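You operate a simulated robot arm through the tools that you are given. There is no shell and no other tool.

Carry out the task below with a simulated robot arm. There is one attempt and no reset: what you move stays moved.

## Task
Share the sack between both sets: 2 units on each set's display.
Fine: zero the blue display and switch the blue cam on first; slide the blue grab back after; keep out from under the hanging sack.

Only the result counts: the job must be done as asked and must still hold three seconds after the hand-in. Knocking over, shifting, dropping, spilling or breaking anything else fails it.

## Robot
A 6-joint arm with a three-finger gripper, fixed in place. Base frame: the origin is on the floor under the middle of its stand, x ahead of it, y to its left, z up. Lengths are in mm, angles in degrees, forces in N, time in s.
It reaches about 1213 mm from its shoulder. Its first joint turns from -166.0 to 166.0 degrees. Payload 4.89 kg.
Tool frame: the origin (TCP) lies between the finger pads and is the grasp point; the fingertips stand 30 mm ahead of it; z points along the fingers, y is the line along which they close. The gripper opens to 164 mm; its body begins 125 mm behind the TCP.
Orientation is that of the tool frame in the base frame, as [roll, pitch, yaw] about the fixed x, y, z axes, in that order (R = Rz(yaw) Ry(pitch) Rx(roll)). With the fingers straight down and closing along the base's y, the tool's x points along the base's -x, its y along +y and its z along -z.

## Interface
- The arm moves only by the tool drive_tool. Its argument "series" is a list that holds one entry, the list of rows, each a list of 7 numbers: the shift along the tool's x, y, z in units of 200 mm (1.0 is 200 mm), then the turn, a rotation vector about the tool's x, y, z in units of 90 degrees (1.0 is 90 degrees), then the opening in per cent of the stroke, from 0 (shut) to 100 (fully open). In form: [[[tx, ty, tz, ax, ay, az, hand], ...]]. A call has 1 to 20 rows; each row is the pose to reach, as a shift and turn from the pose commanded when the call began, along the tool's axes at that moment. A call with a number of a shift or a turn outside -1 to 1 is refused whole. Each row takes 0.2 s and may step no farther than 50 mm and 8.6 degrees from the row before; otherwise, or with a gripper value out of range, the whole call is refused. Where a pose cannot be reached the arm comes as near as it can. A force on the tool above 40 N (or 10 N above the force at the start of the call, whichever is more), or a blocked arm, ends the call early, and 0.2 s more pass. The fingers move at their own pace (about 108 mm/s each) and stop on an object; they squeeze with about 41 N. The grip force told is the motor's: it shows also when the fingers shut on nothing. Time passes only in rows, and 0.2 s behind the last, so rows that repeat a pose let the fingers close. It gives the time, the measured TCP pose, the force on the tool (base axes), the opening and the grip force at its end, in the units of the frame above (readings bear some noise), with the torque about the TCP (base axes, N m) and any sound that the robot's microphone picked up.
- Cameras (640 x 400 px; columns grow to the right, rows downward): "scene" is fixed at [48.1, 648.3, 1627.1]; the picture's right is [-0.54, -0.84, 0.00], its down [-0.44, 0.28, -0.85] and it looks along [0.72, -0.46, -0.52] (base axes); focal length 371 px, centre (320, 200). "wrist" rides on the gripper at [76, -2, -152] in the tool frame; the picture's right is [0.02, 1.00, 0.00], its down [-0.88, 0.02, -0.47] and it looks along [-0.47, 0.01, 0.88] (tool axes); focal length 247 px, centre (320, 200). There is no depth. A picture from a camera that has moved, and an enlarged one, comes with that camera's place and axes in the base frame and with its lens.
- get_image(camera): a new picture of that camera. The clock stands still meanwhile.
- lift_body(by): moves the trunk up (or, below 0, down) by that many mm; the arm rides with it, the base frame stays. It gives what a move gives, with no picture.
- close_up(camera, box): a new picture of the part [left, top, right, bottom] of that camera's present view, enlarged. The clock stands still meanwhile.
- job_done(): hands the job in; it is judged then, once.

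Nothing tells you positions but the pictures and the camera data. Unless the task says otherwise, let go and move clear before handing in.

The tools are called after "Call:" as a command line: name --argument value ..., lists and objects as JSON in quotes. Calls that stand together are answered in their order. drive_tool: Moves the arm, as the interface text tells. Its arguments: {"type":"object","properties":{"series":{"type":"array","items":{"type":"array","items":{"type":"array","items":{"type":"number"}}}}},"required":["series"]} The other tools are called the same way: lift_body (by) moves the trunk up or down; get_image (camera) takes a picture; close_up (camera, box) takes an enlarged picture of a part of a camera's view; job_done () hands the job in.

At the start:

```text
time_s: 0.0
ee_pos: [585.2, 53.6, 1268.3]
orientation: [180.0, 0.0, 180.0]
wrist_force: [-0.1, 0.0, -0.1]
wrist_torque: [0.04, -0.01, -0.01]
gripper_width: 164.0
grip_force: 0.0
trunk travel left (down, up): [-175.0, 215.0]
```

scene: 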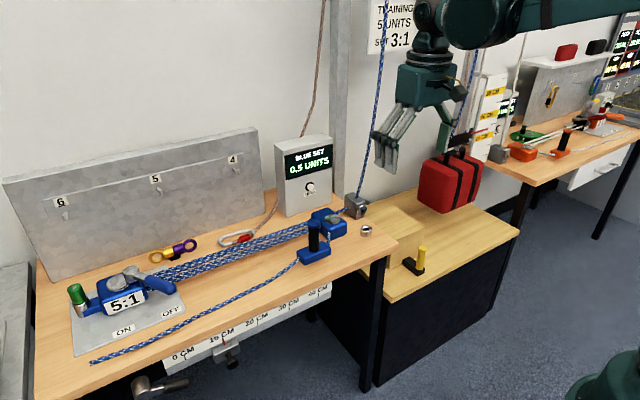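
wrist: 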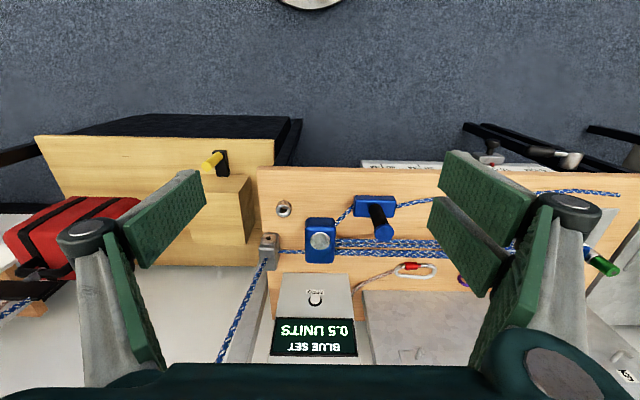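

I see a blue pulley set (5:1) on the near bench with a display box, a red sack on a table between the benches, and an orange set (probably 3:1) on the far bench. I'll look closer at everything before moving.

Call:
close_up --camera "scene" --box '[0, 200, 240, 400]'

Call:
close_up --camera "scene" --box '[220, 120, 420, 280]'

Call:
close_up --camera "scene" --box '[360, 0, 520, 120]'

Call:
close_up --camera "scene" --box '[460, 20, 640, 170]'

Call:
close_up --camera "scene" --box '[380, 120, 540, 290]'

```text
2.00 times, centred on (120, 300) of scene
camera zoom: at [48.1, 648.3, 1627.1], right [-0.54, -0.84, 0.0], down [-0.44, 0.28, -0.85], along [0.72, -0.46, -0.52], focal length 741 px, centre (720, 0)
```

zoom: 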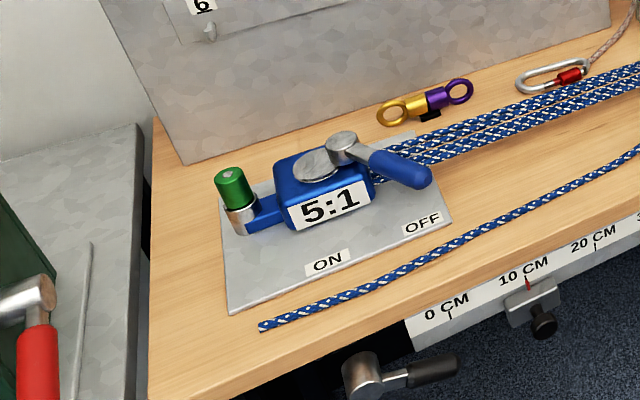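

```text
2.50 times, centred on (320, 200) of scene
camera zoom: at [48.1, 648.3, 1627.1], right [-0.54, -0.84, 0.0], down [-0.44, 0.28, -0.85], along [0.72, -0.46, -0.52], focal length 927 px, centre (320, 200)
```

zoom: 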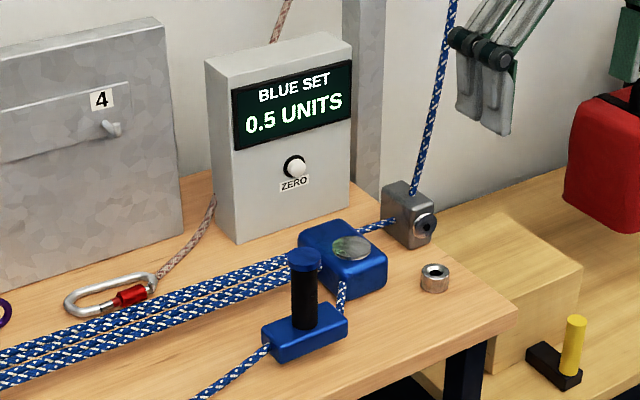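

```text
3.33 times, centred on (440, 60) of scene
camera zoom: at [48.1, 648.3, 1627.1], right [-0.54, -0.84, 0.0], down [-0.44, 0.28, -0.85], along [0.72, -0.46, -0.52], focal length 1236 px, centre (-80, 667)
```

zoom: 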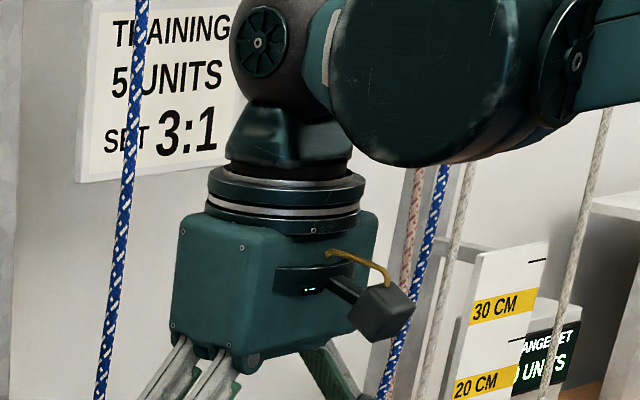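

```text
2.67 times, centred on (550, 95) of scene
camera zoom: at [48.1, 648.3, 1627.1], right [-0.54, -0.84, 0.0], down [-0.44, 0.28, -0.85], along [0.72, -0.46, -0.52], focal length 988 px, centre (-293, 480)
```

zoom: 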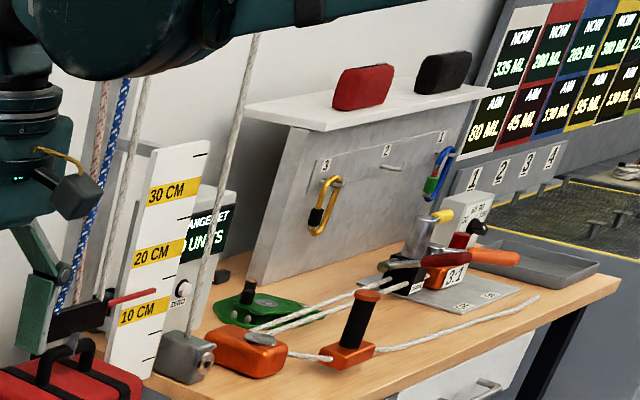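

```text
2.35 times, centred on (460, 205) of scene
camera zoom: at [48.1, 648.3, 1627.1], right [-0.54, -0.84, 0.0], down [-0.44, 0.28, -0.85], along [0.72, -0.46, -0.52], focal length 872 px, centre (-9, 188)
```

zoom: 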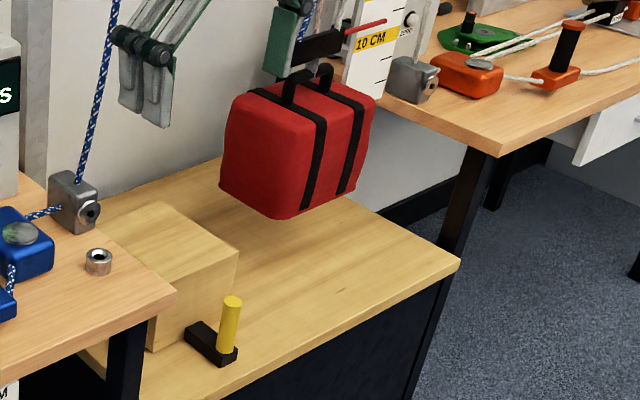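

The blue set is on the near bench with its cam lever at OFF, its grab (black handle) near the front block and its display at 0.5. The sack hangs over the low table by the orange rope, and the arm hides the orange display, so I'll move the arm left (+y), well above the bench, to see more.

Call:
drive_tool --series '[[[0, 0.25, 0, 0, 0, 0, 100], [0, 0.5, 0, 0, 0, 0, 100], [0, 0.75, 0, 0, 0, 0, 100], [0, 1.0, 0, 0, 0, 0, 100]]]'

Call:
get_image --camera "scene"

Call:
get_image --camera "wrist"

```text
time_s: 1.0
ee_pos: [584.7, 250.6, 1268.4]
orientation: [-179.9, -0.1, -180.0]
wrist_force: [-0.8, -1.2, -0.3]
wrist_torque: [0.21, -0.08, 0.01]
gripper_width: 163.9
grip_force: 0.0
trunk travel left (down, up): [-175.0, 215.0]
```

```text
taken
```

scene: 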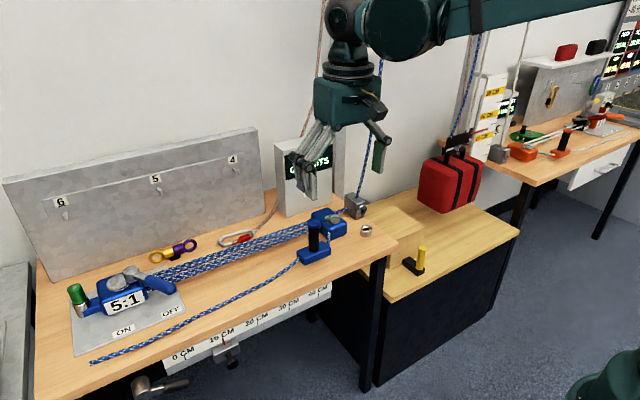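

```text
taken
camera wrist: at [509.3, 248.7, 1419.8], right [-0.02, 1.0, 0.0], down [0.88, 0.02, 0.47], along [0.47, 0.01, -0.88], focal length 247 px, centre (320, 200)
```

wrist: 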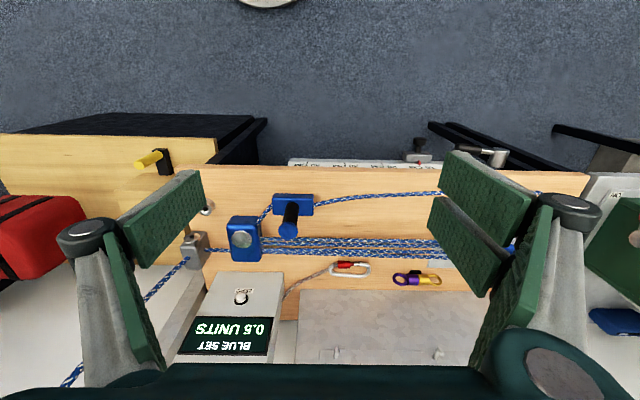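

Call:
drive_tool --series '[[[0, 0.25, 0, 0, 0, 0, 100], [0, 0.5, 0, 0, 0, 0, 100], [0, 0.75, 0, 0, 0, 0, 100], [0, 1.0, 0, 0, 0, 0, 100]]]'

Call:
get_image --camera "scene"

Call:
get_image --camera "wrist"

Call:
close_up --camera "scene" --box '[380, 0, 540, 100]'

Call:
close_up --camera "scene" --box '[400, 60, 560, 160]'

Call:
close_up --camera "scene" --box '[540, 60, 640, 160]'

```text
time_s: 2.0
ee_pos: [585.9, 452.5, 1271.3]
orientation: [-180.0, 0.0, -180.0]
wrist_force: [-0.9, -1.3, 0.6]
wrist_torque: [0.22, -0.03, -0.02]
gripper_width: 164.0
grip_force: 0.1
trunk travel left (down, up): [-175.0, 215.0]
```

```text
taken
```

scene: 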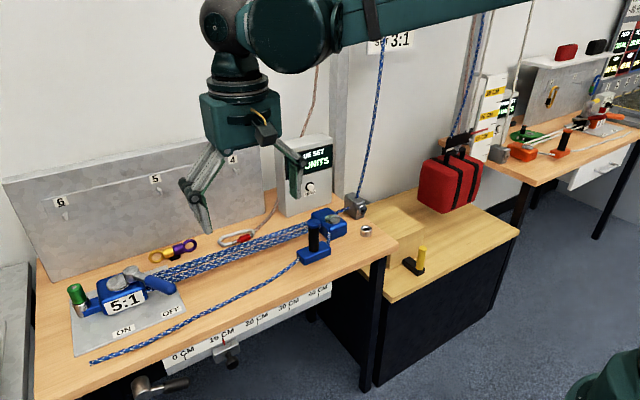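

```text
taken
camera wrist: at [509.9, 450.2, 1422.0], right [-0.02, 1.0, 0.0], down [0.88, 0.02, 0.47], along [0.47, 0.01, -0.88], focal length 247 px, centre (320, 200)
```

wrist: 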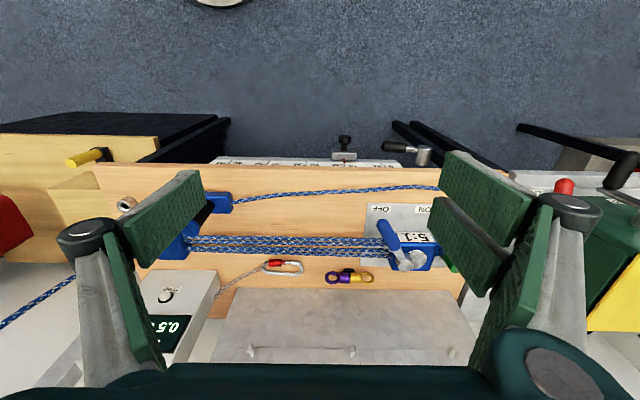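

```text
4.00 times, centred on (460, 50) of scene
camera zoom: at [48.1, 648.3, 1627.1], right [-0.54, -0.84, 0.0], down [-0.44, 0.28, -0.85], along [0.72, -0.46, -0.52], focal length 1483 px, centre (-240, 800)
```

zoom: 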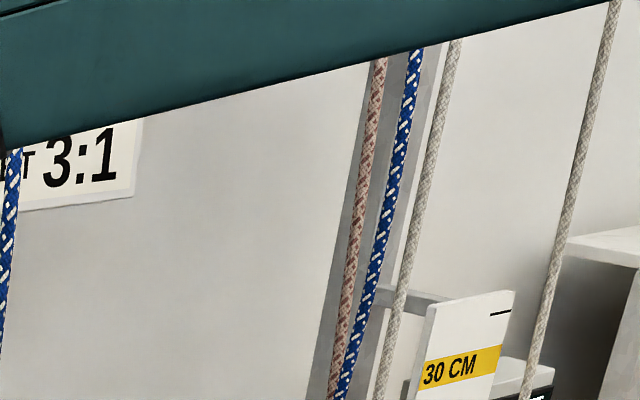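

```text
4.00 times, centred on (480, 110) of scene
camera zoom: at [48.1, 648.3, 1627.1], right [-0.54, -0.84, 0.0], down [-0.44, 0.28, -0.85], along [0.72, -0.46, -0.52], focal length 1483 px, centre (-320, 560)
```

zoom: 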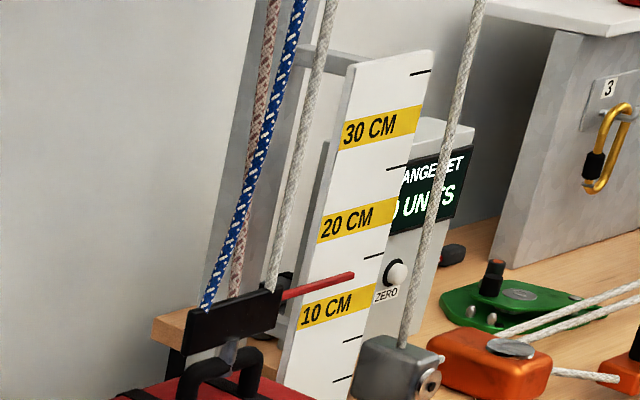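

```text
4.00 times, centred on (590, 110) of scene
camera zoom: at [48.1, 648.3, 1627.1], right [-0.54, -0.84, 0.0], down [-0.44, 0.28, -0.85], along [0.72, -0.46, -0.52], focal length 1483 px, centre (-760, 560)
```

zoom: 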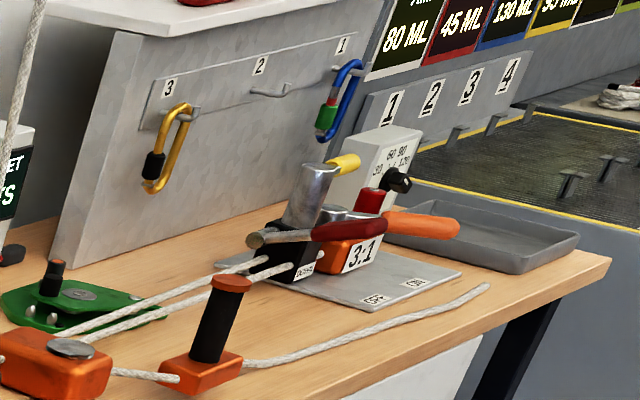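

The orange display is still half hidden, and the sack hangs from a spreader bar carrying the blue rope, the orange rope and a brown line, at about 12 cm. I'll take closer wrist views to locate the cam, grab, display button and ruler.

Call:
close_up --camera "wrist" --box '[320, 130, 480, 300]'

Call:
close_up --camera "wrist" --box '[100, 130, 340, 300]'

Call:
close_up --camera "scene" --box '[60, 240, 220, 370]'

Call:
close_up --camera "scene" --box '[120, 260, 360, 400]'

Call:
close_up --camera "scene" --box '[260, 120, 400, 280]'

```text
2.35 times, centred on (400, 215) of wrist
camera zoom: at [509.9, 450.2, 1422.0], right [-0.02, 1.0, 0.0], down [0.88, 0.02, 0.47], along [0.47, 0.01, -0.88], focal length 581 px, centre (132, 165)
```

zoom: 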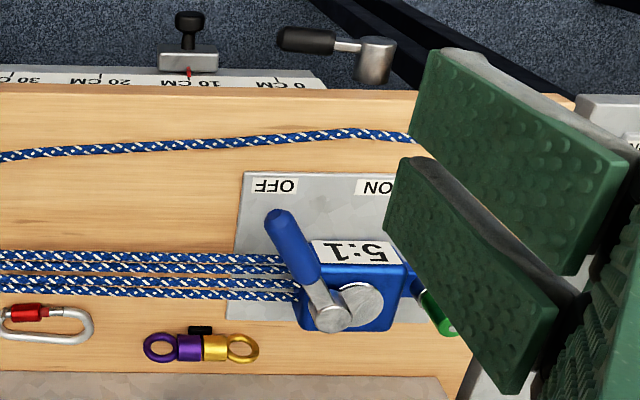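

```text
2.35 times, centred on (220, 215) of wrist
camera zoom: at [509.9, 450.2, 1422.0], right [-0.02, 1.0, 0.0], down [0.88, 0.02, 0.47], along [0.47, 0.01, -0.88], focal length 581 px, centre (555, 165)
```

zoom: 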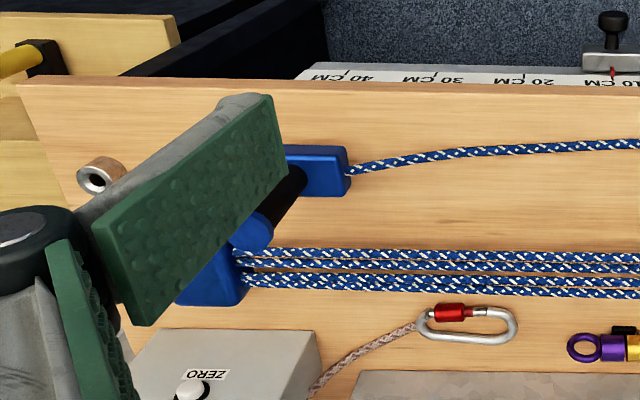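

```text
3.08 times, centred on (140, 305) of scene
camera zoom: at [48.1, 648.3, 1627.1], right [-0.54, -0.84, 0.0], down [-0.44, 0.28, -0.85], along [0.72, -0.46, -0.52], focal length 1141 px, centre (874, -123)
```

zoom: 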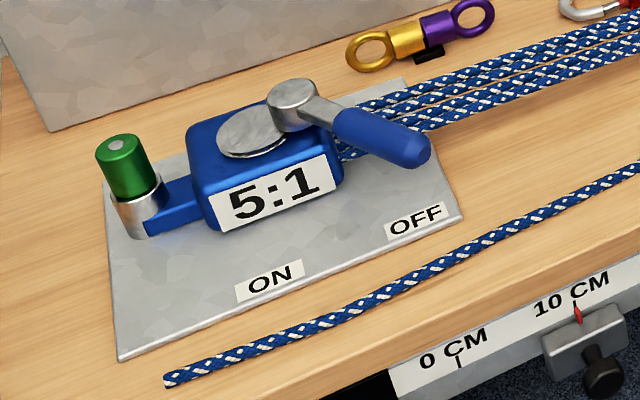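

```text
2.67 times, centred on (240, 330) of scene
camera zoom: at [48.1, 648.3, 1627.1], right [-0.54, -0.84, 0.0], down [-0.44, 0.28, -0.85], along [0.72, -0.46, -0.52], focal length 988 px, centre (533, -147)
```

zoom: 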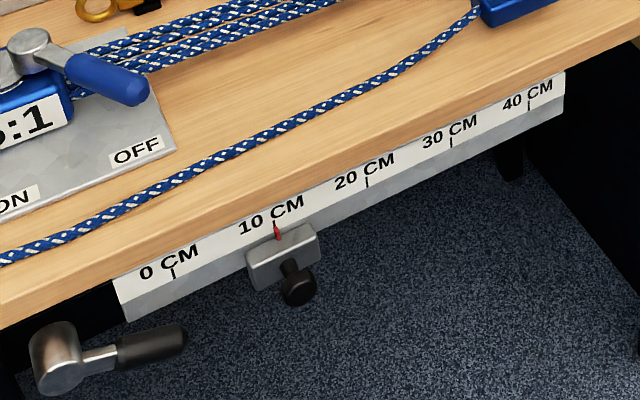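

```text
2.50 times, centred on (330, 200) of scene
camera zoom: at [48.1, 648.3, 1627.1], right [-0.54, -0.84, 0.0], down [-0.44, 0.28, -0.85], along [0.72, -0.46, -0.52], focal length 927 px, centre (295, 200)
```

zoom: 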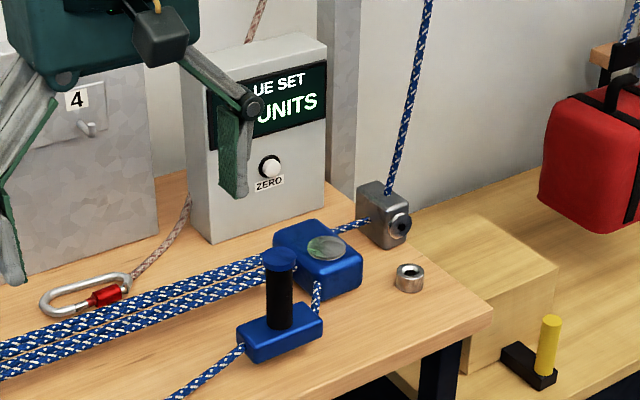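

Triangulating gives a bench plate at about z 875. The cam lever pivots near (906, 665) with its tip near (803, 595, 968), the grab handle is near (805, 187, 900–1007), and the ZERO button is near (1043, 55, 970). I'll go closer to the cam to refine these numbers.

Call:
drive_tool --series '[[[-0.065, 0.15, 0.12, 0, 0, 0, 100], [-0.13, 0.3, 0.24, 0, 0, 0, 100], [-0.195, 0.45, 0.36, 0, 0, 0, 100], [-0.26, 0.6, 0.48, 0, 0, 0, 100], [-0.325, 0.75, 0.6, 0, 0, 0, 100], [-0.325, 0.75, 0.6, 0, 0, 0, 100]]]'

Call:
get_image --camera "wrist"

Call:
get_image --camera "scene"

Call:
close_up --camera "scene" --box '[260, 120, 400, 280]'

```text
time_s: 3.4
ee_pos: [649.7, 606.6, 1150.8]
orientation: [180.0, 0.0, -180.0]
wrist_force: [0.5, 0.6, 0.3]
wrist_torque: [-0.08, 0.11, 0.01]
gripper_width: 164.0
grip_force: 0.0
trunk travel left (down, up): [-175.0, 215.0]
```

```text
taken
camera wrist: at [573.8, 605.6, 1302.2], right [-0.02, 1.0, 0.0], down [0.88, 0.02, 0.47], along [0.47, 0.01, -0.88], focal length 247 px, centre (320, 200)
```

wrist: 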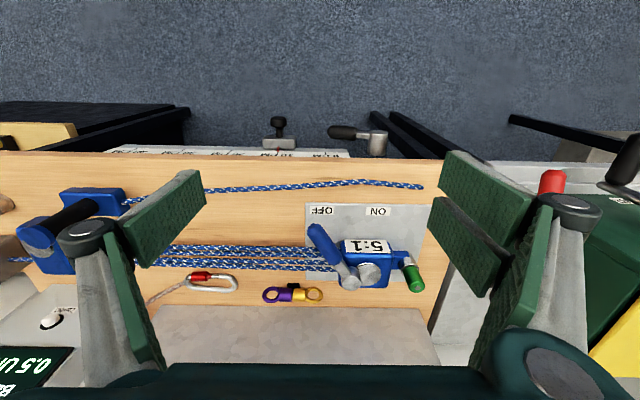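

```text
taken
```

scene: 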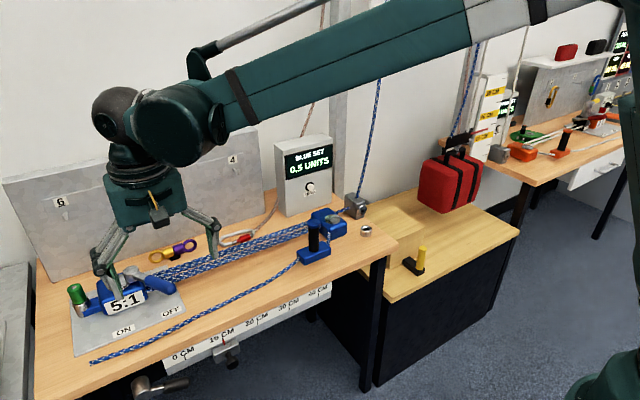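

```text
2.50 times, centred on (330, 200) of scene
camera zoom: at [48.1, 648.3, 1627.1], right [-0.54, -0.84, 0.0], down [-0.44, 0.28, -0.85], along [0.72, -0.46, -0.52], focal length 927 px, centre (295, 200)
```

zoom: 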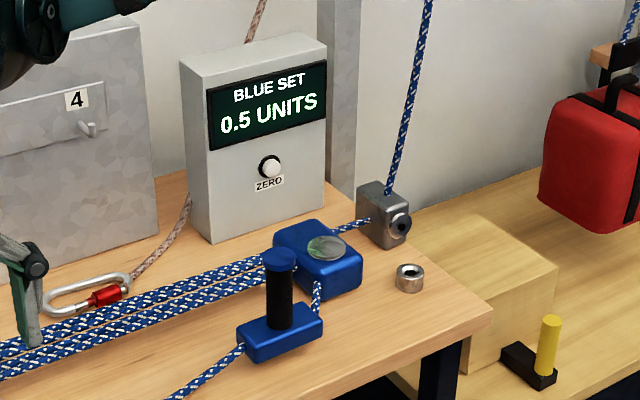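

Call:
close_up --camera "wrist" --box '[280, 170, 440, 310]'

Call:
close_up --camera "wrist" --box '[0, 150, 160, 390]'

```text
2.86 times, centred on (360, 240) of wrist
camera zoom: at [573.8, 605.6, 1302.2], right [-0.02, 1.0, 0.0], down [0.88, 0.02, 0.47], along [0.47, 0.01, -0.88], focal length 706 px, centre (206, 86)
```

zoom: 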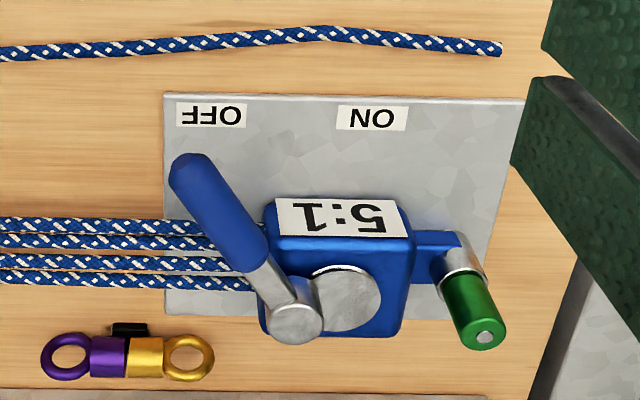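

```text
1.67 times, centred on (80, 270) of wrist
camera zoom: at [573.8, 605.6, 1302.2], right [-0.02, 1.0, 0.0], down [0.88, 0.02, 0.47], along [0.47, 0.01, -0.88], focal length 412 px, centre (720, 83)
```

zoom: 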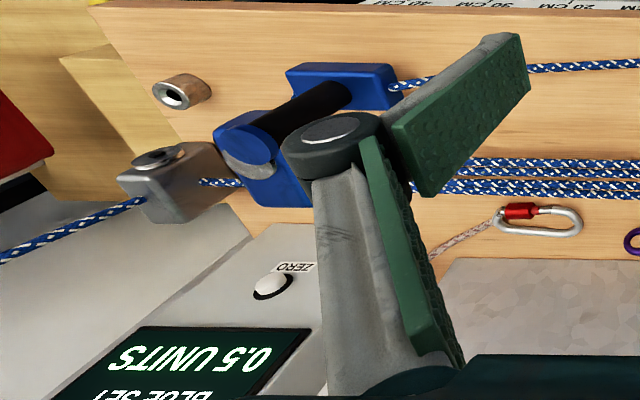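

The cam lever pivots at about (922, 670, 973), with its grip tip at about (810, 599, 961); OFF points toward −y and ON toward +y. I'll shut the fingers and approach from the −y side of the handle, staying above it for now to test the reach.

Call:
drive_tool --series '[[[-0.185, -0.064, 0.088, 0, 0, 0, 0], [-0.37, -0.128, 0.176, 0, 0, 0, 0], [-0.555, -0.192, 0.264, 0, 0, 0, 0], [-0.74, -0.256, 0.352, 0, 0, 0, 0], [-0.925, -0.32, 0.44, 0, 0, 0, 0], [-0.925, -0.32, 0.44, 0, 0, 0, 0], [-0.925, -0.32, 0.44, 0, 0, 0, 0]]]'

Call:
get_image --camera "wrist"

Call:
get_image --camera "scene"

```text
time_s: 5.0
ee_pos: [835.1, 540.4, 1061.2]
orientation: [-179.9, 0.0, 180.0]
wrist_force: [0.2, -0.1, -0.4]
wrist_torque: [-0.01, 0.08, -0.02]
gripper_width: 0.0
grip_force: 41.2
trunk travel left (down, up): [-175.0, 215.0]
```

```text
taken
camera wrist: at [758.7, 538.8, 1212.8], right [-0.02, 1.0, 0.0], down [0.88, 0.02, 0.47], along [0.47, 0.01, -0.88], focal length 247 px, centre (320, 200)
```

wrist: 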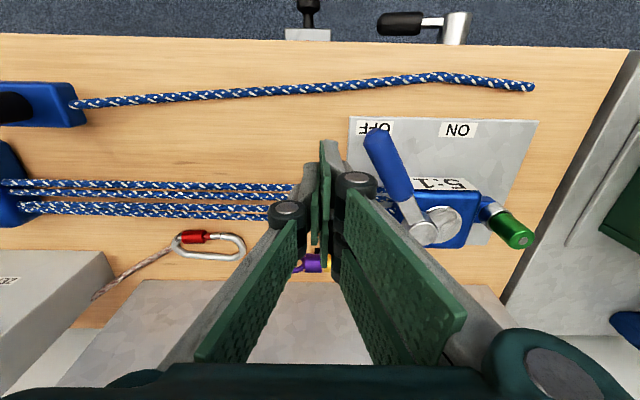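

```text
taken
```

scene: 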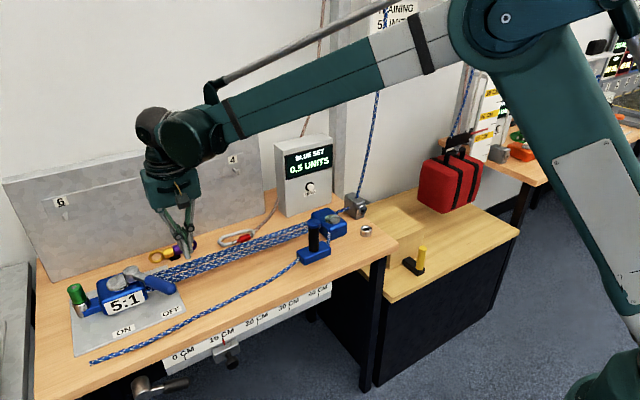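

The straight-down pose is reachable. I'll lower the closed fingers beside the handle to about z 960, then push toward +y.

Call:
drive_tool --series '[[[0.01, 0, 0.15, 0, 0, 0, 0], [0.02, 0, 0.3, 0, 0, 0, 0], [0.035, 0, 0.42, 0, 0, 0, 0], [0.035, 0, 0.5, 0, 0, 0, 0], [0.035, 0, 0.5, 0, 0, 0, 0]]]'

Call:
close_up --camera "wrist" --box '[220, 60, 480, 260]'

Call:
close_up --camera "scene" --box '[60, 180, 260, 360]'

```text
time_s: 6.2
ee_pos: [824.5, 538.8, 961.7]
orientation: [179.9, 0.0, -180.0]
wrist_force: [-0.4, 0.8, -1.0]
wrist_torque: [0.0, 0.04, 0.02]
gripper_width: 0.0
grip_force: 41.0
trunk travel left (down, up): [-175.0, 215.0]
```

```text
2.00 times, centred on (350, 160) of wrist
camera zoom: at [749.9, 536.6, 1113.0], right [-0.02, 1.0, 0.0], down [0.88, 0.02, 0.47], along [0.47, 0.01, -0.88], focal length 494 px, centre (260, 280)
```

zoom: 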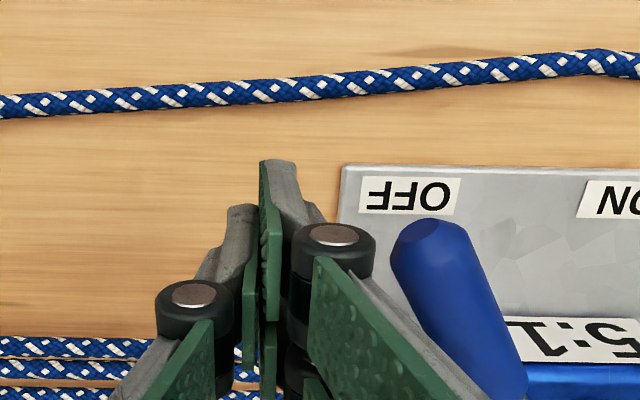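

```text
2.22 times, centred on (160, 270) of scene
camera zoom: at [48.1, 648.3, 1627.1], right [-0.54, -0.84, 0.0], down [-0.44, 0.28, -0.85], along [0.72, -0.46, -0.52], focal length 824 px, centre (676, 44)
```

zoom: 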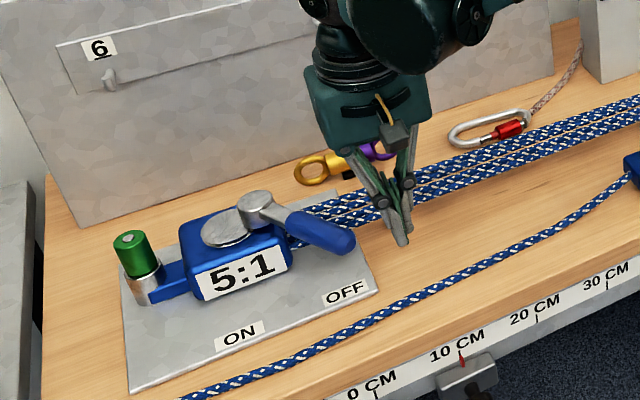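

The fingers are beside the handle with clear space around them. Now I push slowly toward +y.

Call:
drive_tool --series '[[[0, 0.08, 0, 0, 0, 0, 0], [0, 0.16, 0, 0, 0, 0, 0], [0, 0.24, 0, 0, 0, 0, 0], [0, 0.32, 0, 0, 0, 0, 0], [0, 0.4, 0, 0, 0, 0, 0], [0, 0.48, 0, 0, 0, 0, 0]]]'

Call:
close_up --camera "scene" --box '[60, 180, 260, 360]'

Call:
close_up --camera "wrist" --box '[220, 60, 480, 260]'

```text
time_s: 7.0
ee_pos: [821.0, 583.5, 960.3]
orientation: [-179.8, -0.2, -180.0]
wrist_force: [-11.1, -7.1, 2.3]
wrist_torque: [0.11, 0.22, 0.1]
gripper_width: 0.3
grip_force: 41.7
trunk travel left (down, up): [-175.0, 215.0]
stopped in row 4: the force on the tool passed its limit at 55 N (the readings are from after the stop); the commanded pose is now the measured one
```

```text
2.22 times, centred on (160, 270) of scene
camera zoom: at [48.1, 648.3, 1627.1], right [-0.54, -0.84, 0.0], down [-0.44, 0.28, -0.85], along [0.72, -0.46, -0.52], focal length 824 px, centre (676, 44)
```

zoom: 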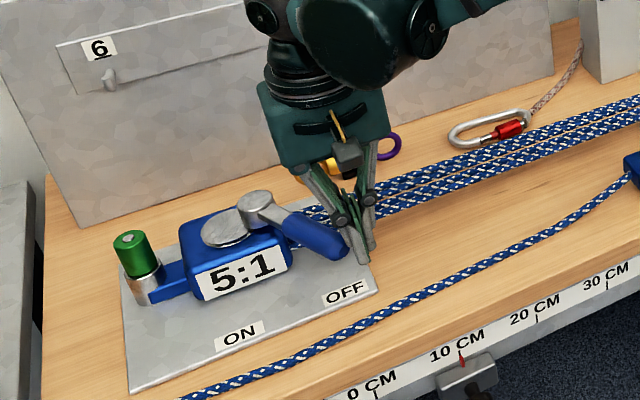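

```text
2.00 times, centred on (350, 160) of wrist
camera zoom: at [747.1, 582.2, 1112.4], right [-0.02, 1.0, 0.0], down [0.88, 0.02, 0.47], along [0.47, 0.01, -0.88], focal length 494 px, centre (260, 280)
```

zoom: 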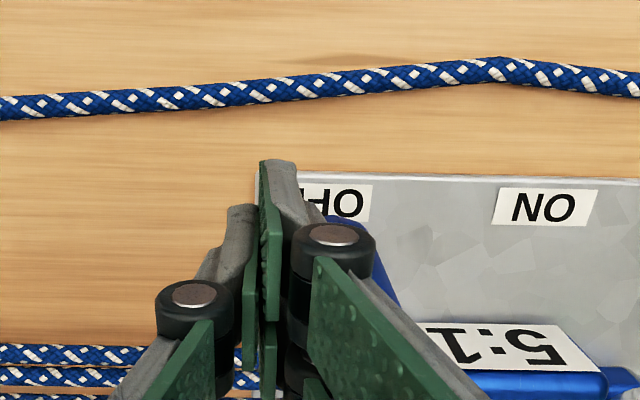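

The fingers hit the handle too fast and near its tip, and the lever hardly moved. I'll back off a little, shift closer to the pivot, and push slowly along the lever's arc.

Call:
drive_tool --series '[[[0, -0.075, 0, 0, 0, 0, 0], [-0.095, -0.075, 0, 0, 0, 0, 0], [-0.095, -0.04, 0, 0, 0, 0, 0], [-0.095, 0, 0, 0, 0, 0, 0], [-0.095, 0.025, 0, 0, 0, 0, 0], [-0.09, 0.045, 0, 0, 0, 0, 0], [-0.073, 0.072, 0, 0, 0, 0, 0], [-0.056, 0.098, 0, 0, 0, 0, 0], [-0.039, 0.124, 0, 0, 0, 0, 0], [-0.022, 0.15, 0, 0, 0, 0, 0], [-0.0085, 0.18, 0, 0, 0, 0, 0], [0.005, 0.209, 0, 0, 0, 0, 0], [0.019, 0.239, 0, 0, 0, 0, 0]]]'

Call:
close_up --camera "scene" --box '[60, 180, 260, 360]'

Call:
close_up --camera "wrist" --box '[220, 60, 480, 260]'

```text
time_s: 9.8
ee_pos: [817.1, 631.6, 960.2]
orientation: [-179.8, -0.3, -180.0]
wrist_force: [0.7, -0.5, 0.2]
wrist_torque: [0.02, 0.01, 0.0]
gripper_width: 0.2
grip_force: 41.3
trunk travel left (down, up): [-175.0, 215.0]
```

```text
2.22 times, centred on (160, 270) of scene
camera zoom: at [48.1, 648.3, 1627.1], right [-0.54, -0.84, 0.0], down [-0.44, 0.28, -0.85], along [0.72, -0.46, -0.52], focal length 824 px, centre (676, 44)
```

zoom: 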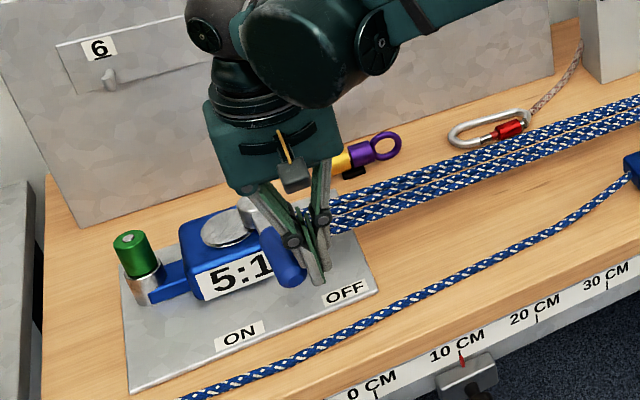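

```text
2.00 times, centred on (350, 160) of wrist
camera zoom: at [743.9, 631.8, 1111.0], right [-0.02, 1.0, 0.0], down [0.88, 0.02, 0.47], along [0.47, 0.01, -0.88], focal length 494 px, centre (260, 280)
```

zoom: 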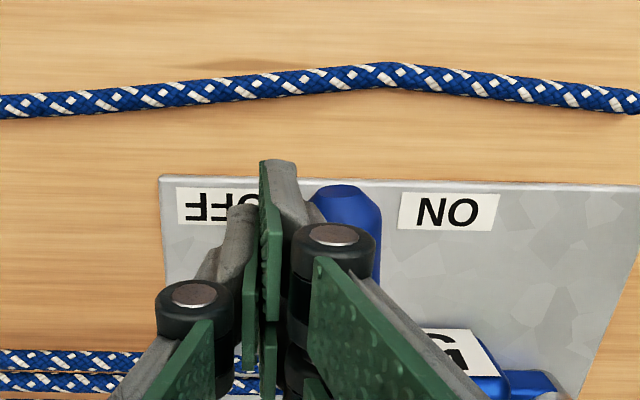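

The lever now turns smoothly and is about halfway. I continue along the arc toward ON.

Call:
drive_tool --series '[[[0.003, 0.0225, 0, 0, 0, 0, 0], [0.006, 0.045, 0, 0, 0, 0, 0], [0.01, 0.075, 0, 0, 0, 0, 0], [0.015, 0.105, 0, 0, 0, 0, 0], [0.019, 0.137, 0, 0, 0, 0, 0], [0.02, 0.17, 0, 0, 0, 0, 0], [0.0205, 0.2, 0, 0, 0, 0, 0], [0.021, 0.232, 0, 0, 0, 0, 0], [0.016, 0.265, 0, 0, 0, 0, 0], [0.011, 0.295, 0, 0, 0, 0, 0], [0.0055, 0.326, 0, 0, 0, 0, 0], [0.0055, 0.326, 0, 0, 0, 0, 0]]]'

Call:
close_up --camera "scene" --box '[60, 180, 260, 360]'

Call:
close_up --camera "wrist" --box '[220, 60, 480, 260]'

```text
time_s: 12.4
ee_pos: [817.7, 696.3, 959.7]
orientation: [-179.9, -0.3, 180.0]
wrist_force: [-1.2, 1.0, -0.2]
wrist_torque: [0.03, 0.03, 0.02]
gripper_width: 0.0
grip_force: 40.9
trunk travel left (down, up): [-175.0, 215.0]
```

```text
2.22 times, centred on (160, 270) of scene
camera zoom: at [48.1, 648.3, 1627.1], right [-0.54, -0.84, 0.0], down [-0.44, 0.28, -0.85], along [0.72, -0.46, -0.52], focal length 824 px, centre (676, 44)
```

zoom: 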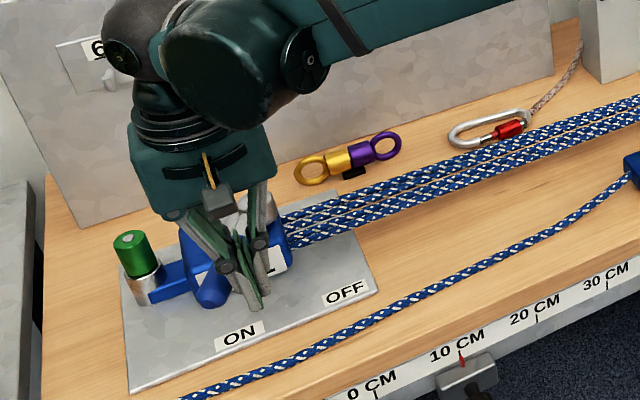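

```text
2.00 times, centred on (350, 160) of wrist
camera zoom: at [742.3, 695.5, 1111.6], right [-0.02, 1.0, 0.0], down [0.88, 0.02, 0.47], along [0.47, 0.01, -0.88], focal length 494 px, centre (260, 280)
```

zoom: 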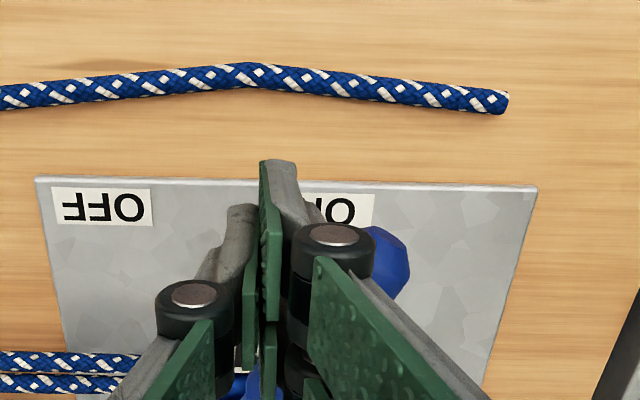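

The lever now points close to ON. I'll push a few more millimetres to feel for the stop.

Call:
drive_tool --series '[[[-0.007, 0.02, 0, 0, 0, 0, 0], [-0.014, 0.04, 0, 0, 0, 0, 0], [-0.022, 0.06, 0, 0, 0, 0, 0], [-0.03, 0.08, 0, 0, 0, 0, 0], [-0.04, 0.1, 0, 0, 0, 0, 0], [-0.05, 0.12, 0, 0, 0, 0, 0]]]'

Call:
close_up --camera "wrist" --box '[220, 60, 480, 260]'

```text
time_s: 13.2
ee_pos: [820.1, 702.5, 962.1]
orientation: [-179.5, -0.5, 179.8]
wrist_force: [-11.9, -16.0, 6.4]
wrist_torque: [-0.16, -0.02, -0.28]
gripper_width: 0.0
grip_force: 40.9
trunk travel left (down, up): [-175.0, 215.0]
stopped in row 3: the force on the tool passed its limit at 48 N (the readings are from after the stop); the commanded pose is now the measured one
```

```text
2.00 times, centred on (350, 160) of wrist
camera zoom: at [745.0, 702.5, 1112.7], right [-0.02, 1.0, -0.01], down [0.89, 0.02, 0.47], along [0.47, 0.0, -0.89], focal length 494 px, centre (260, 280)
```

zoom: 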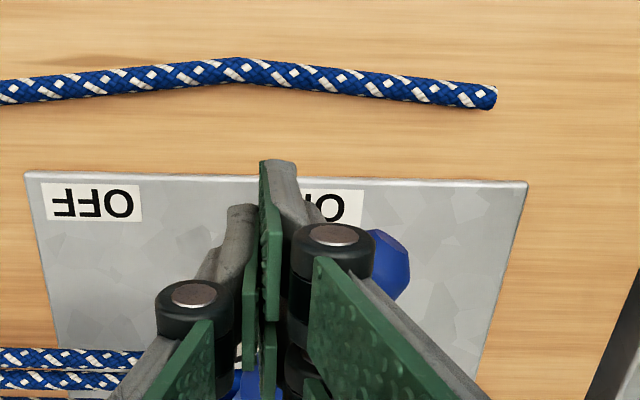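

The lever is against its stop at ON. I'll back off toward −y, raise up, and check the lever.

Call:
drive_tool --series '[[[0.02, -0.08, 0, 0, 0, 0, 0], [0.05, -0.2, 0, 0, 0, 0, 0], [0.05, -0.3, -0.1, 0, 0, 0, 0], [0.05, -0.4, -0.3, 0, 0, 0, 0], [0.05, -0.5, -0.5, 0, 0, 0, 0], [0.1, -0.65, -0.65, 0, 0, 0, 0], [0.15, -0.8, -0.8, 0, 0, 0, 0], [0.15, -0.8, -0.8, 0, 0, 0, 0]]]'

Call:
close_up --camera "scene" --box '[60, 220, 260, 380]'

Call:
get_image --camera "wrist"

```text
time_s: 14.9
ee_pos: [789.9, 547.0, 1119.5]
orientation: [-179.6, -0.4, 179.9]
wrist_force: [-0.4, -1.0, 1.6]
wrist_torque: [0.13, -0.04, -0.01]
gripper_width: 0.0
grip_force: 41.2
trunk travel left (down, up): [-175.0, 215.0]
```

```text
2.50 times, centred on (160, 300) of scene
camera zoom: at [48.1, 648.3, 1627.1], right [-0.54, -0.84, 0.0], down [-0.44, 0.28, -0.85], along [0.72, -0.46, -0.52], focal length 927 px, centre (720, -50)
```

zoom: 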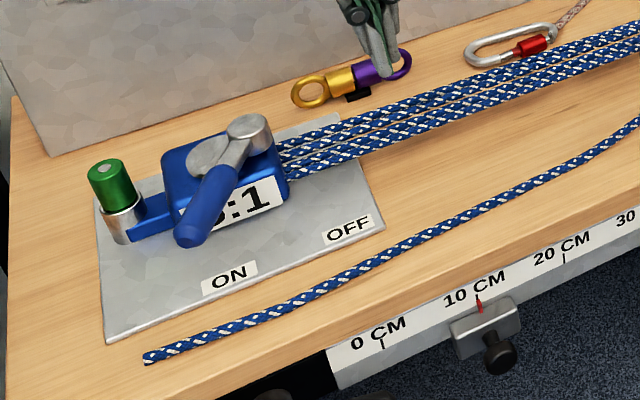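

```text
taken
camera wrist: at [716.2, 545.9, 1271.6], right [-0.02, 1.0, -0.01], down [0.88, 0.02, 0.47], along [0.47, 0.0, -0.88], focal length 247 px, centre (320, 200)
```

wrist: 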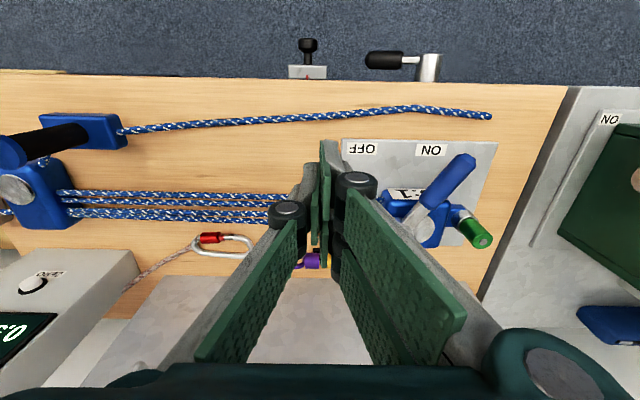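

The cam lever is now at ON. Next I move toward the blue display box, tilting the tool 45° so the fingers point forward and down, to press ZERO.

Call:
drive_tool --series '[[[0, -0.15, 0, 0, 0, 0, 0], [0, -0.3, -0.02, 0, -0.09, 0, 0], [0, -0.5, -0.05, 0, -0.18, 0, 0], [0, -0.7, -0.08, 0, -0.27, 0, 0], [0, -0.85, -0.1, 0, -0.36, 0, 0], [0, -1.0, -0.12, 0, -0.45, 0, 0], [0, -1.0, -0.12, 0, -0.5, 0, 0]]]'

Call:
get_image --camera "wrist"

Call:
get_image --camera "scene"

```text
time_s: 16.6
ee_pos: [791.5, 345.0, 1147.6]
orientation: [-179.4, 44.6, -179.8]
wrist_force: [-0.5, 0.1, -0.3]
wrist_torque: [0.04, 0.03, 0.0]
gripper_width: 0.1
grip_force: 41.1
trunk travel left (down, up): [-175.0, 215.0]
```

```text
taken
camera wrist: at [630.8, 344.4, 1201.3], right [-0.01, 1.0, -0.02], down [0.29, 0.03, 0.96], along [0.96, 0.01, -0.29], focal length 247 px, centre (320, 200)
```

wrist: 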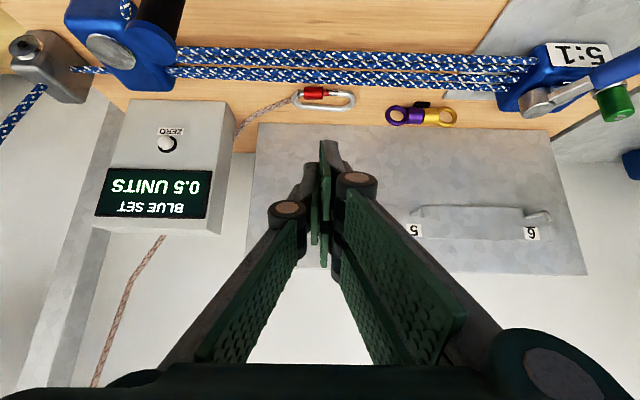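

```text
taken
```

scene: 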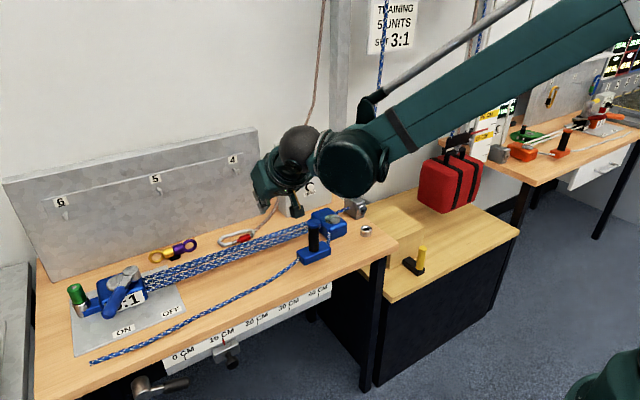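

Call:
drive_tool --series '[[[0, -0.22, 0, 0, 0, 0, 0], [0, -0.45, 0, 0, 0, 0, 0], [0, -0.68, 0, 0, 0, 0, 0], [0, -0.9, 0, 0, 0, 0, 0], [0, -1.0, 0, 0, 0, 0, 0], [0, -1.0, 0, 0, 0, 0, 0]]]'

Call:
get_image --camera "wrist"

Call:
close_up --camera "wrist" --box '[160, 60, 320, 260]'

```text
time_s: 17.9
ee_pos: [789.9, 145.0, 1146.1]
orientation: [-179.4, 44.5, -179.6]
wrist_force: [0.0, 0.0, 0.0]
wrist_torque: [0.02, 0.0, -0.03]
gripper_width: 0.0
grip_force: 41.4
trunk travel left (down, up): [-175.0, 215.0]
```

```text
taken
camera wrist: at [630.1, 143.5, 1200.6], right [-0.01, 1.0, -0.02], down [0.3, 0.03, 0.95], along [0.96, 0.01, -0.3], focal length 247 px, centre (320, 200)
```

wrist: 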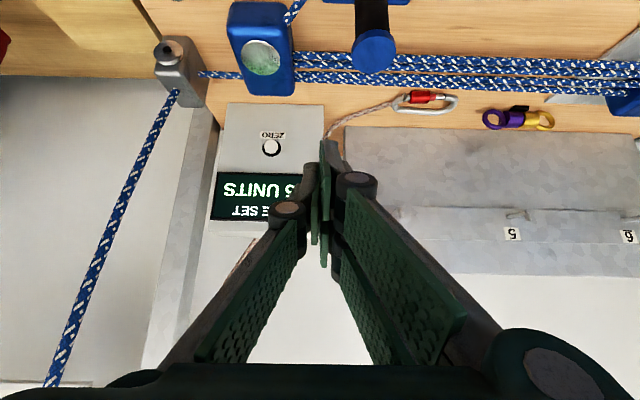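

```text
2.00 times, centred on (240, 160) of wrist
camera zoom: at [630.1, 143.5, 1200.6], right [-0.01, 1.0, -0.02], down [0.3, 0.03, 0.95], along [0.96, 0.01, -0.3], focal length 494 px, centre (480, 280)
```

zoom: 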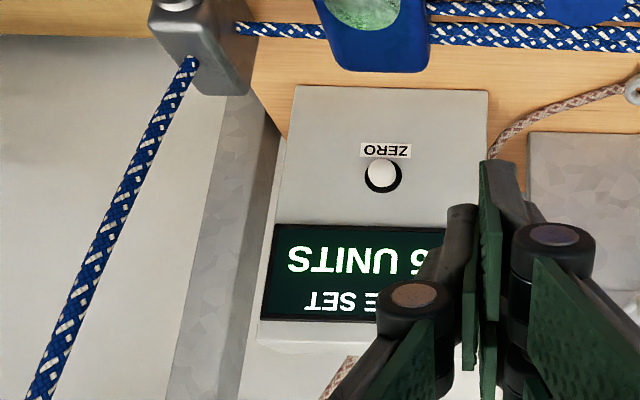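

The ZERO button is at about (1058, 49, 963). I'll bring the closed fingertips in front of it, with the lead finger lined up.

Call:
drive_tool --series '[[[-0.017, -0.087, 0.159, 0, 0, 0, 0], [-0.035, -0.173, 0.318, 0, 0, 0, 0], [-0.053, -0.26, 0.477, 0, 0, 0, 0], [-0.07, -0.347, 0.636, 0, 0, 0, 0], [-0.088, -0.433, 0.795, 0, 0, 0, 0], [-0.106, -0.52, 0.955, 0, 0, 0, 0], [-0.106, -0.52, 0.955, 0, 0, 0, 0]]]'

Call:
get_image --camera "wrist"

Call:
get_image --camera "scene"

Call:
close_up --camera "wrist" --box '[240, 60, 400, 280]'

```text
time_s: 19.6
ee_pos: [942.8, 38.6, 1027.8]
orientation: [-179.3, 44.6, -179.6]
wrist_force: [-0.1, 0.1, -0.2]
wrist_torque: [0.02, 0.02, -0.03]
gripper_width: 0.1
grip_force: 40.9
trunk travel left (down, up): [-175.0, 215.0]
```

```text
taken
camera wrist: at [781.3, 38.5, 1081.6], right [-0.01, 1.0, -0.02], down [0.3, 0.03, 0.95], along [0.95, 0.01, -0.3], focal length 247 px, centre (320, 200)
```

wrist: 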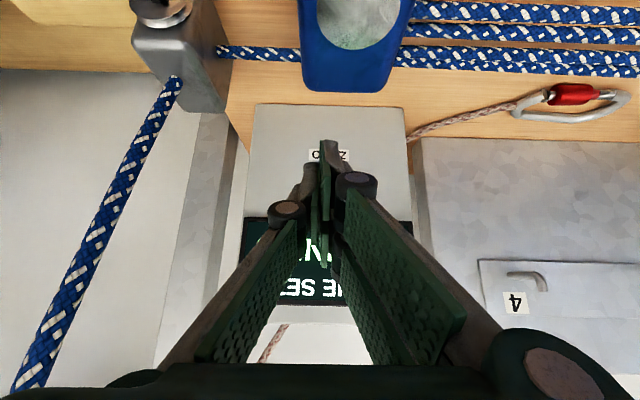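

```text
taken
```

scene: 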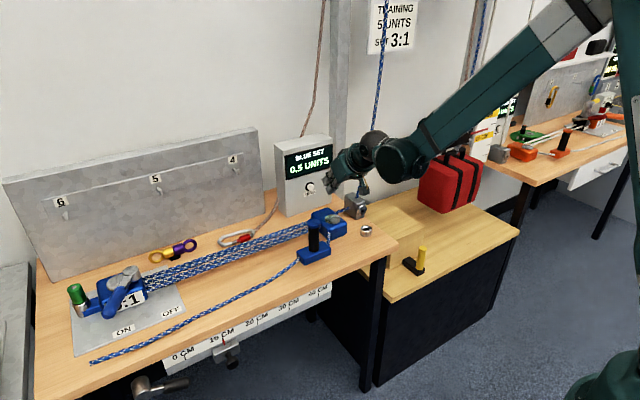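

```text
1.82 times, centred on (320, 170) of wrist
camera zoom: at [781.3, 38.5, 1081.6], right [-0.01, 1.0, -0.02], down [0.3, 0.03, 0.95], along [0.95, 0.01, -0.3], focal length 449 px, centre (320, 254)
```

zoom: 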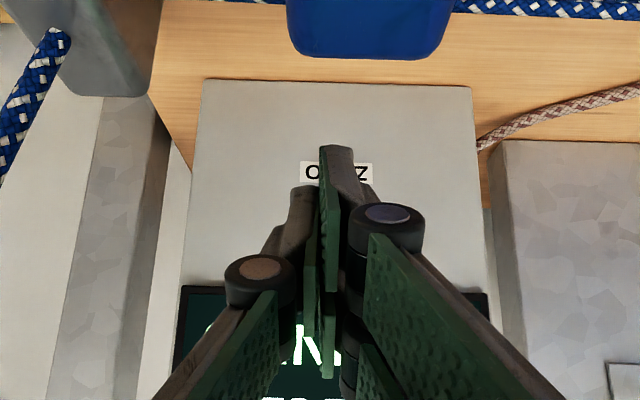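

Call:
drive_tool --series '[[[0.023, 0.005, 0.12, 0, 0, 0, 0], [0.046, 0.01, 0.24, 0, 0, 0, 0], [0.07, 0.015, 0.368, 0, 0, 0, 0], [0.07, 0.015, 0.368, 0, 0, 0, 0]]]'

Call:
close_up --camera "scene" --box '[260, 120, 400, 240]'

Call:
close_up --camera "wrist" --box '[240, 60, 400, 280]'

```text
time_s: 20.6
ee_pos: [983.3, 43.1, 966.7]
orientation: [-179.4, 44.5, -179.6]
wrist_force: [0.4, -0.2, -0.3]
wrist_torque: [0.0, 0.02, 0.03]
gripper_width: 0.0
grip_force: 41.2
trunk travel left (down, up): [-175.0, 215.0]
```

```text
3.33 times, centred on (330, 180) of scene
camera zoom: at [48.1, 648.3, 1627.1], right [-0.54, -0.84, 0.0], down [-0.44, 0.28, -0.85], along [0.72, -0.46, -0.52], focal length 1236 px, centre (287, 267)
```

zoom: 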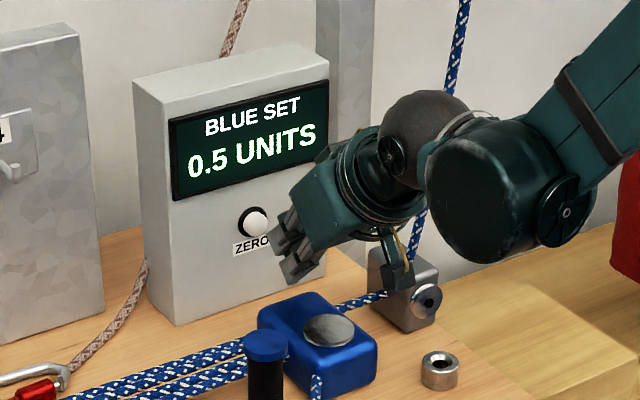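

```text
1.82 times, centred on (320, 170) of wrist
camera zoom: at [822.7, 43.4, 1019.9], right [-0.01, 1.0, -0.02], down [0.3, 0.03, 0.95], along [0.95, 0.01, -0.3], focal length 449 px, centre (320, 254)
```

zoom: 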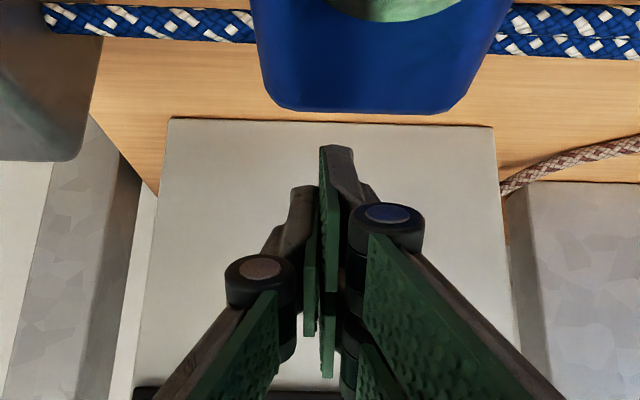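

The fingertip is just in front of the button. I'll press forward slowly in 4 mm steps.

Call:
drive_tool --series '[[[-0.018, -0.01, -0.018, 0, 0, 0, 0], [-0.032, -0.01, -0.004, 0, 0, 0, 0], [-0.046, -0.01, 0.01, 0, 0, 0, 0], [-0.06, -0.01, 0.024, 0, 0, 0, 0], [-0.074, -0.01, 0.038, 0, 0, 0, 0], [-0.088, -0.01, 0.052, 0, 0, 0, 0], [-0.102, -0.01, 0.066, 0, 0, 0, 0]]]'

Call:
close_up --camera "scene" --box '[260, 120, 400, 240]'

```text
time_s: 22.1
ee_pos: [1005.6, 41.7, 970.4]
orientation: [-179.4, 44.5, -179.6]
wrist_force: [0.4, -0.6, -0.1]
wrist_torque: [-0.04, 0.0, 0.0]
gripper_width: 0.0
grip_force: 40.9
trunk travel left (down, up): [-175.0, 215.0]
```

```text
3.33 times, centred on (330, 180) of scene
camera zoom: at [48.1, 648.3, 1627.1], right [-0.54, -0.84, 0.0], down [-0.44, 0.28, -0.85], along [0.72, -0.46, -0.52], focal length 1236 px, centre (287, 267)
```

zoom: 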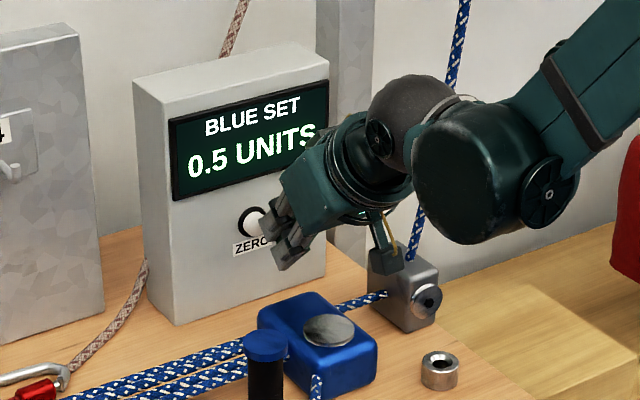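

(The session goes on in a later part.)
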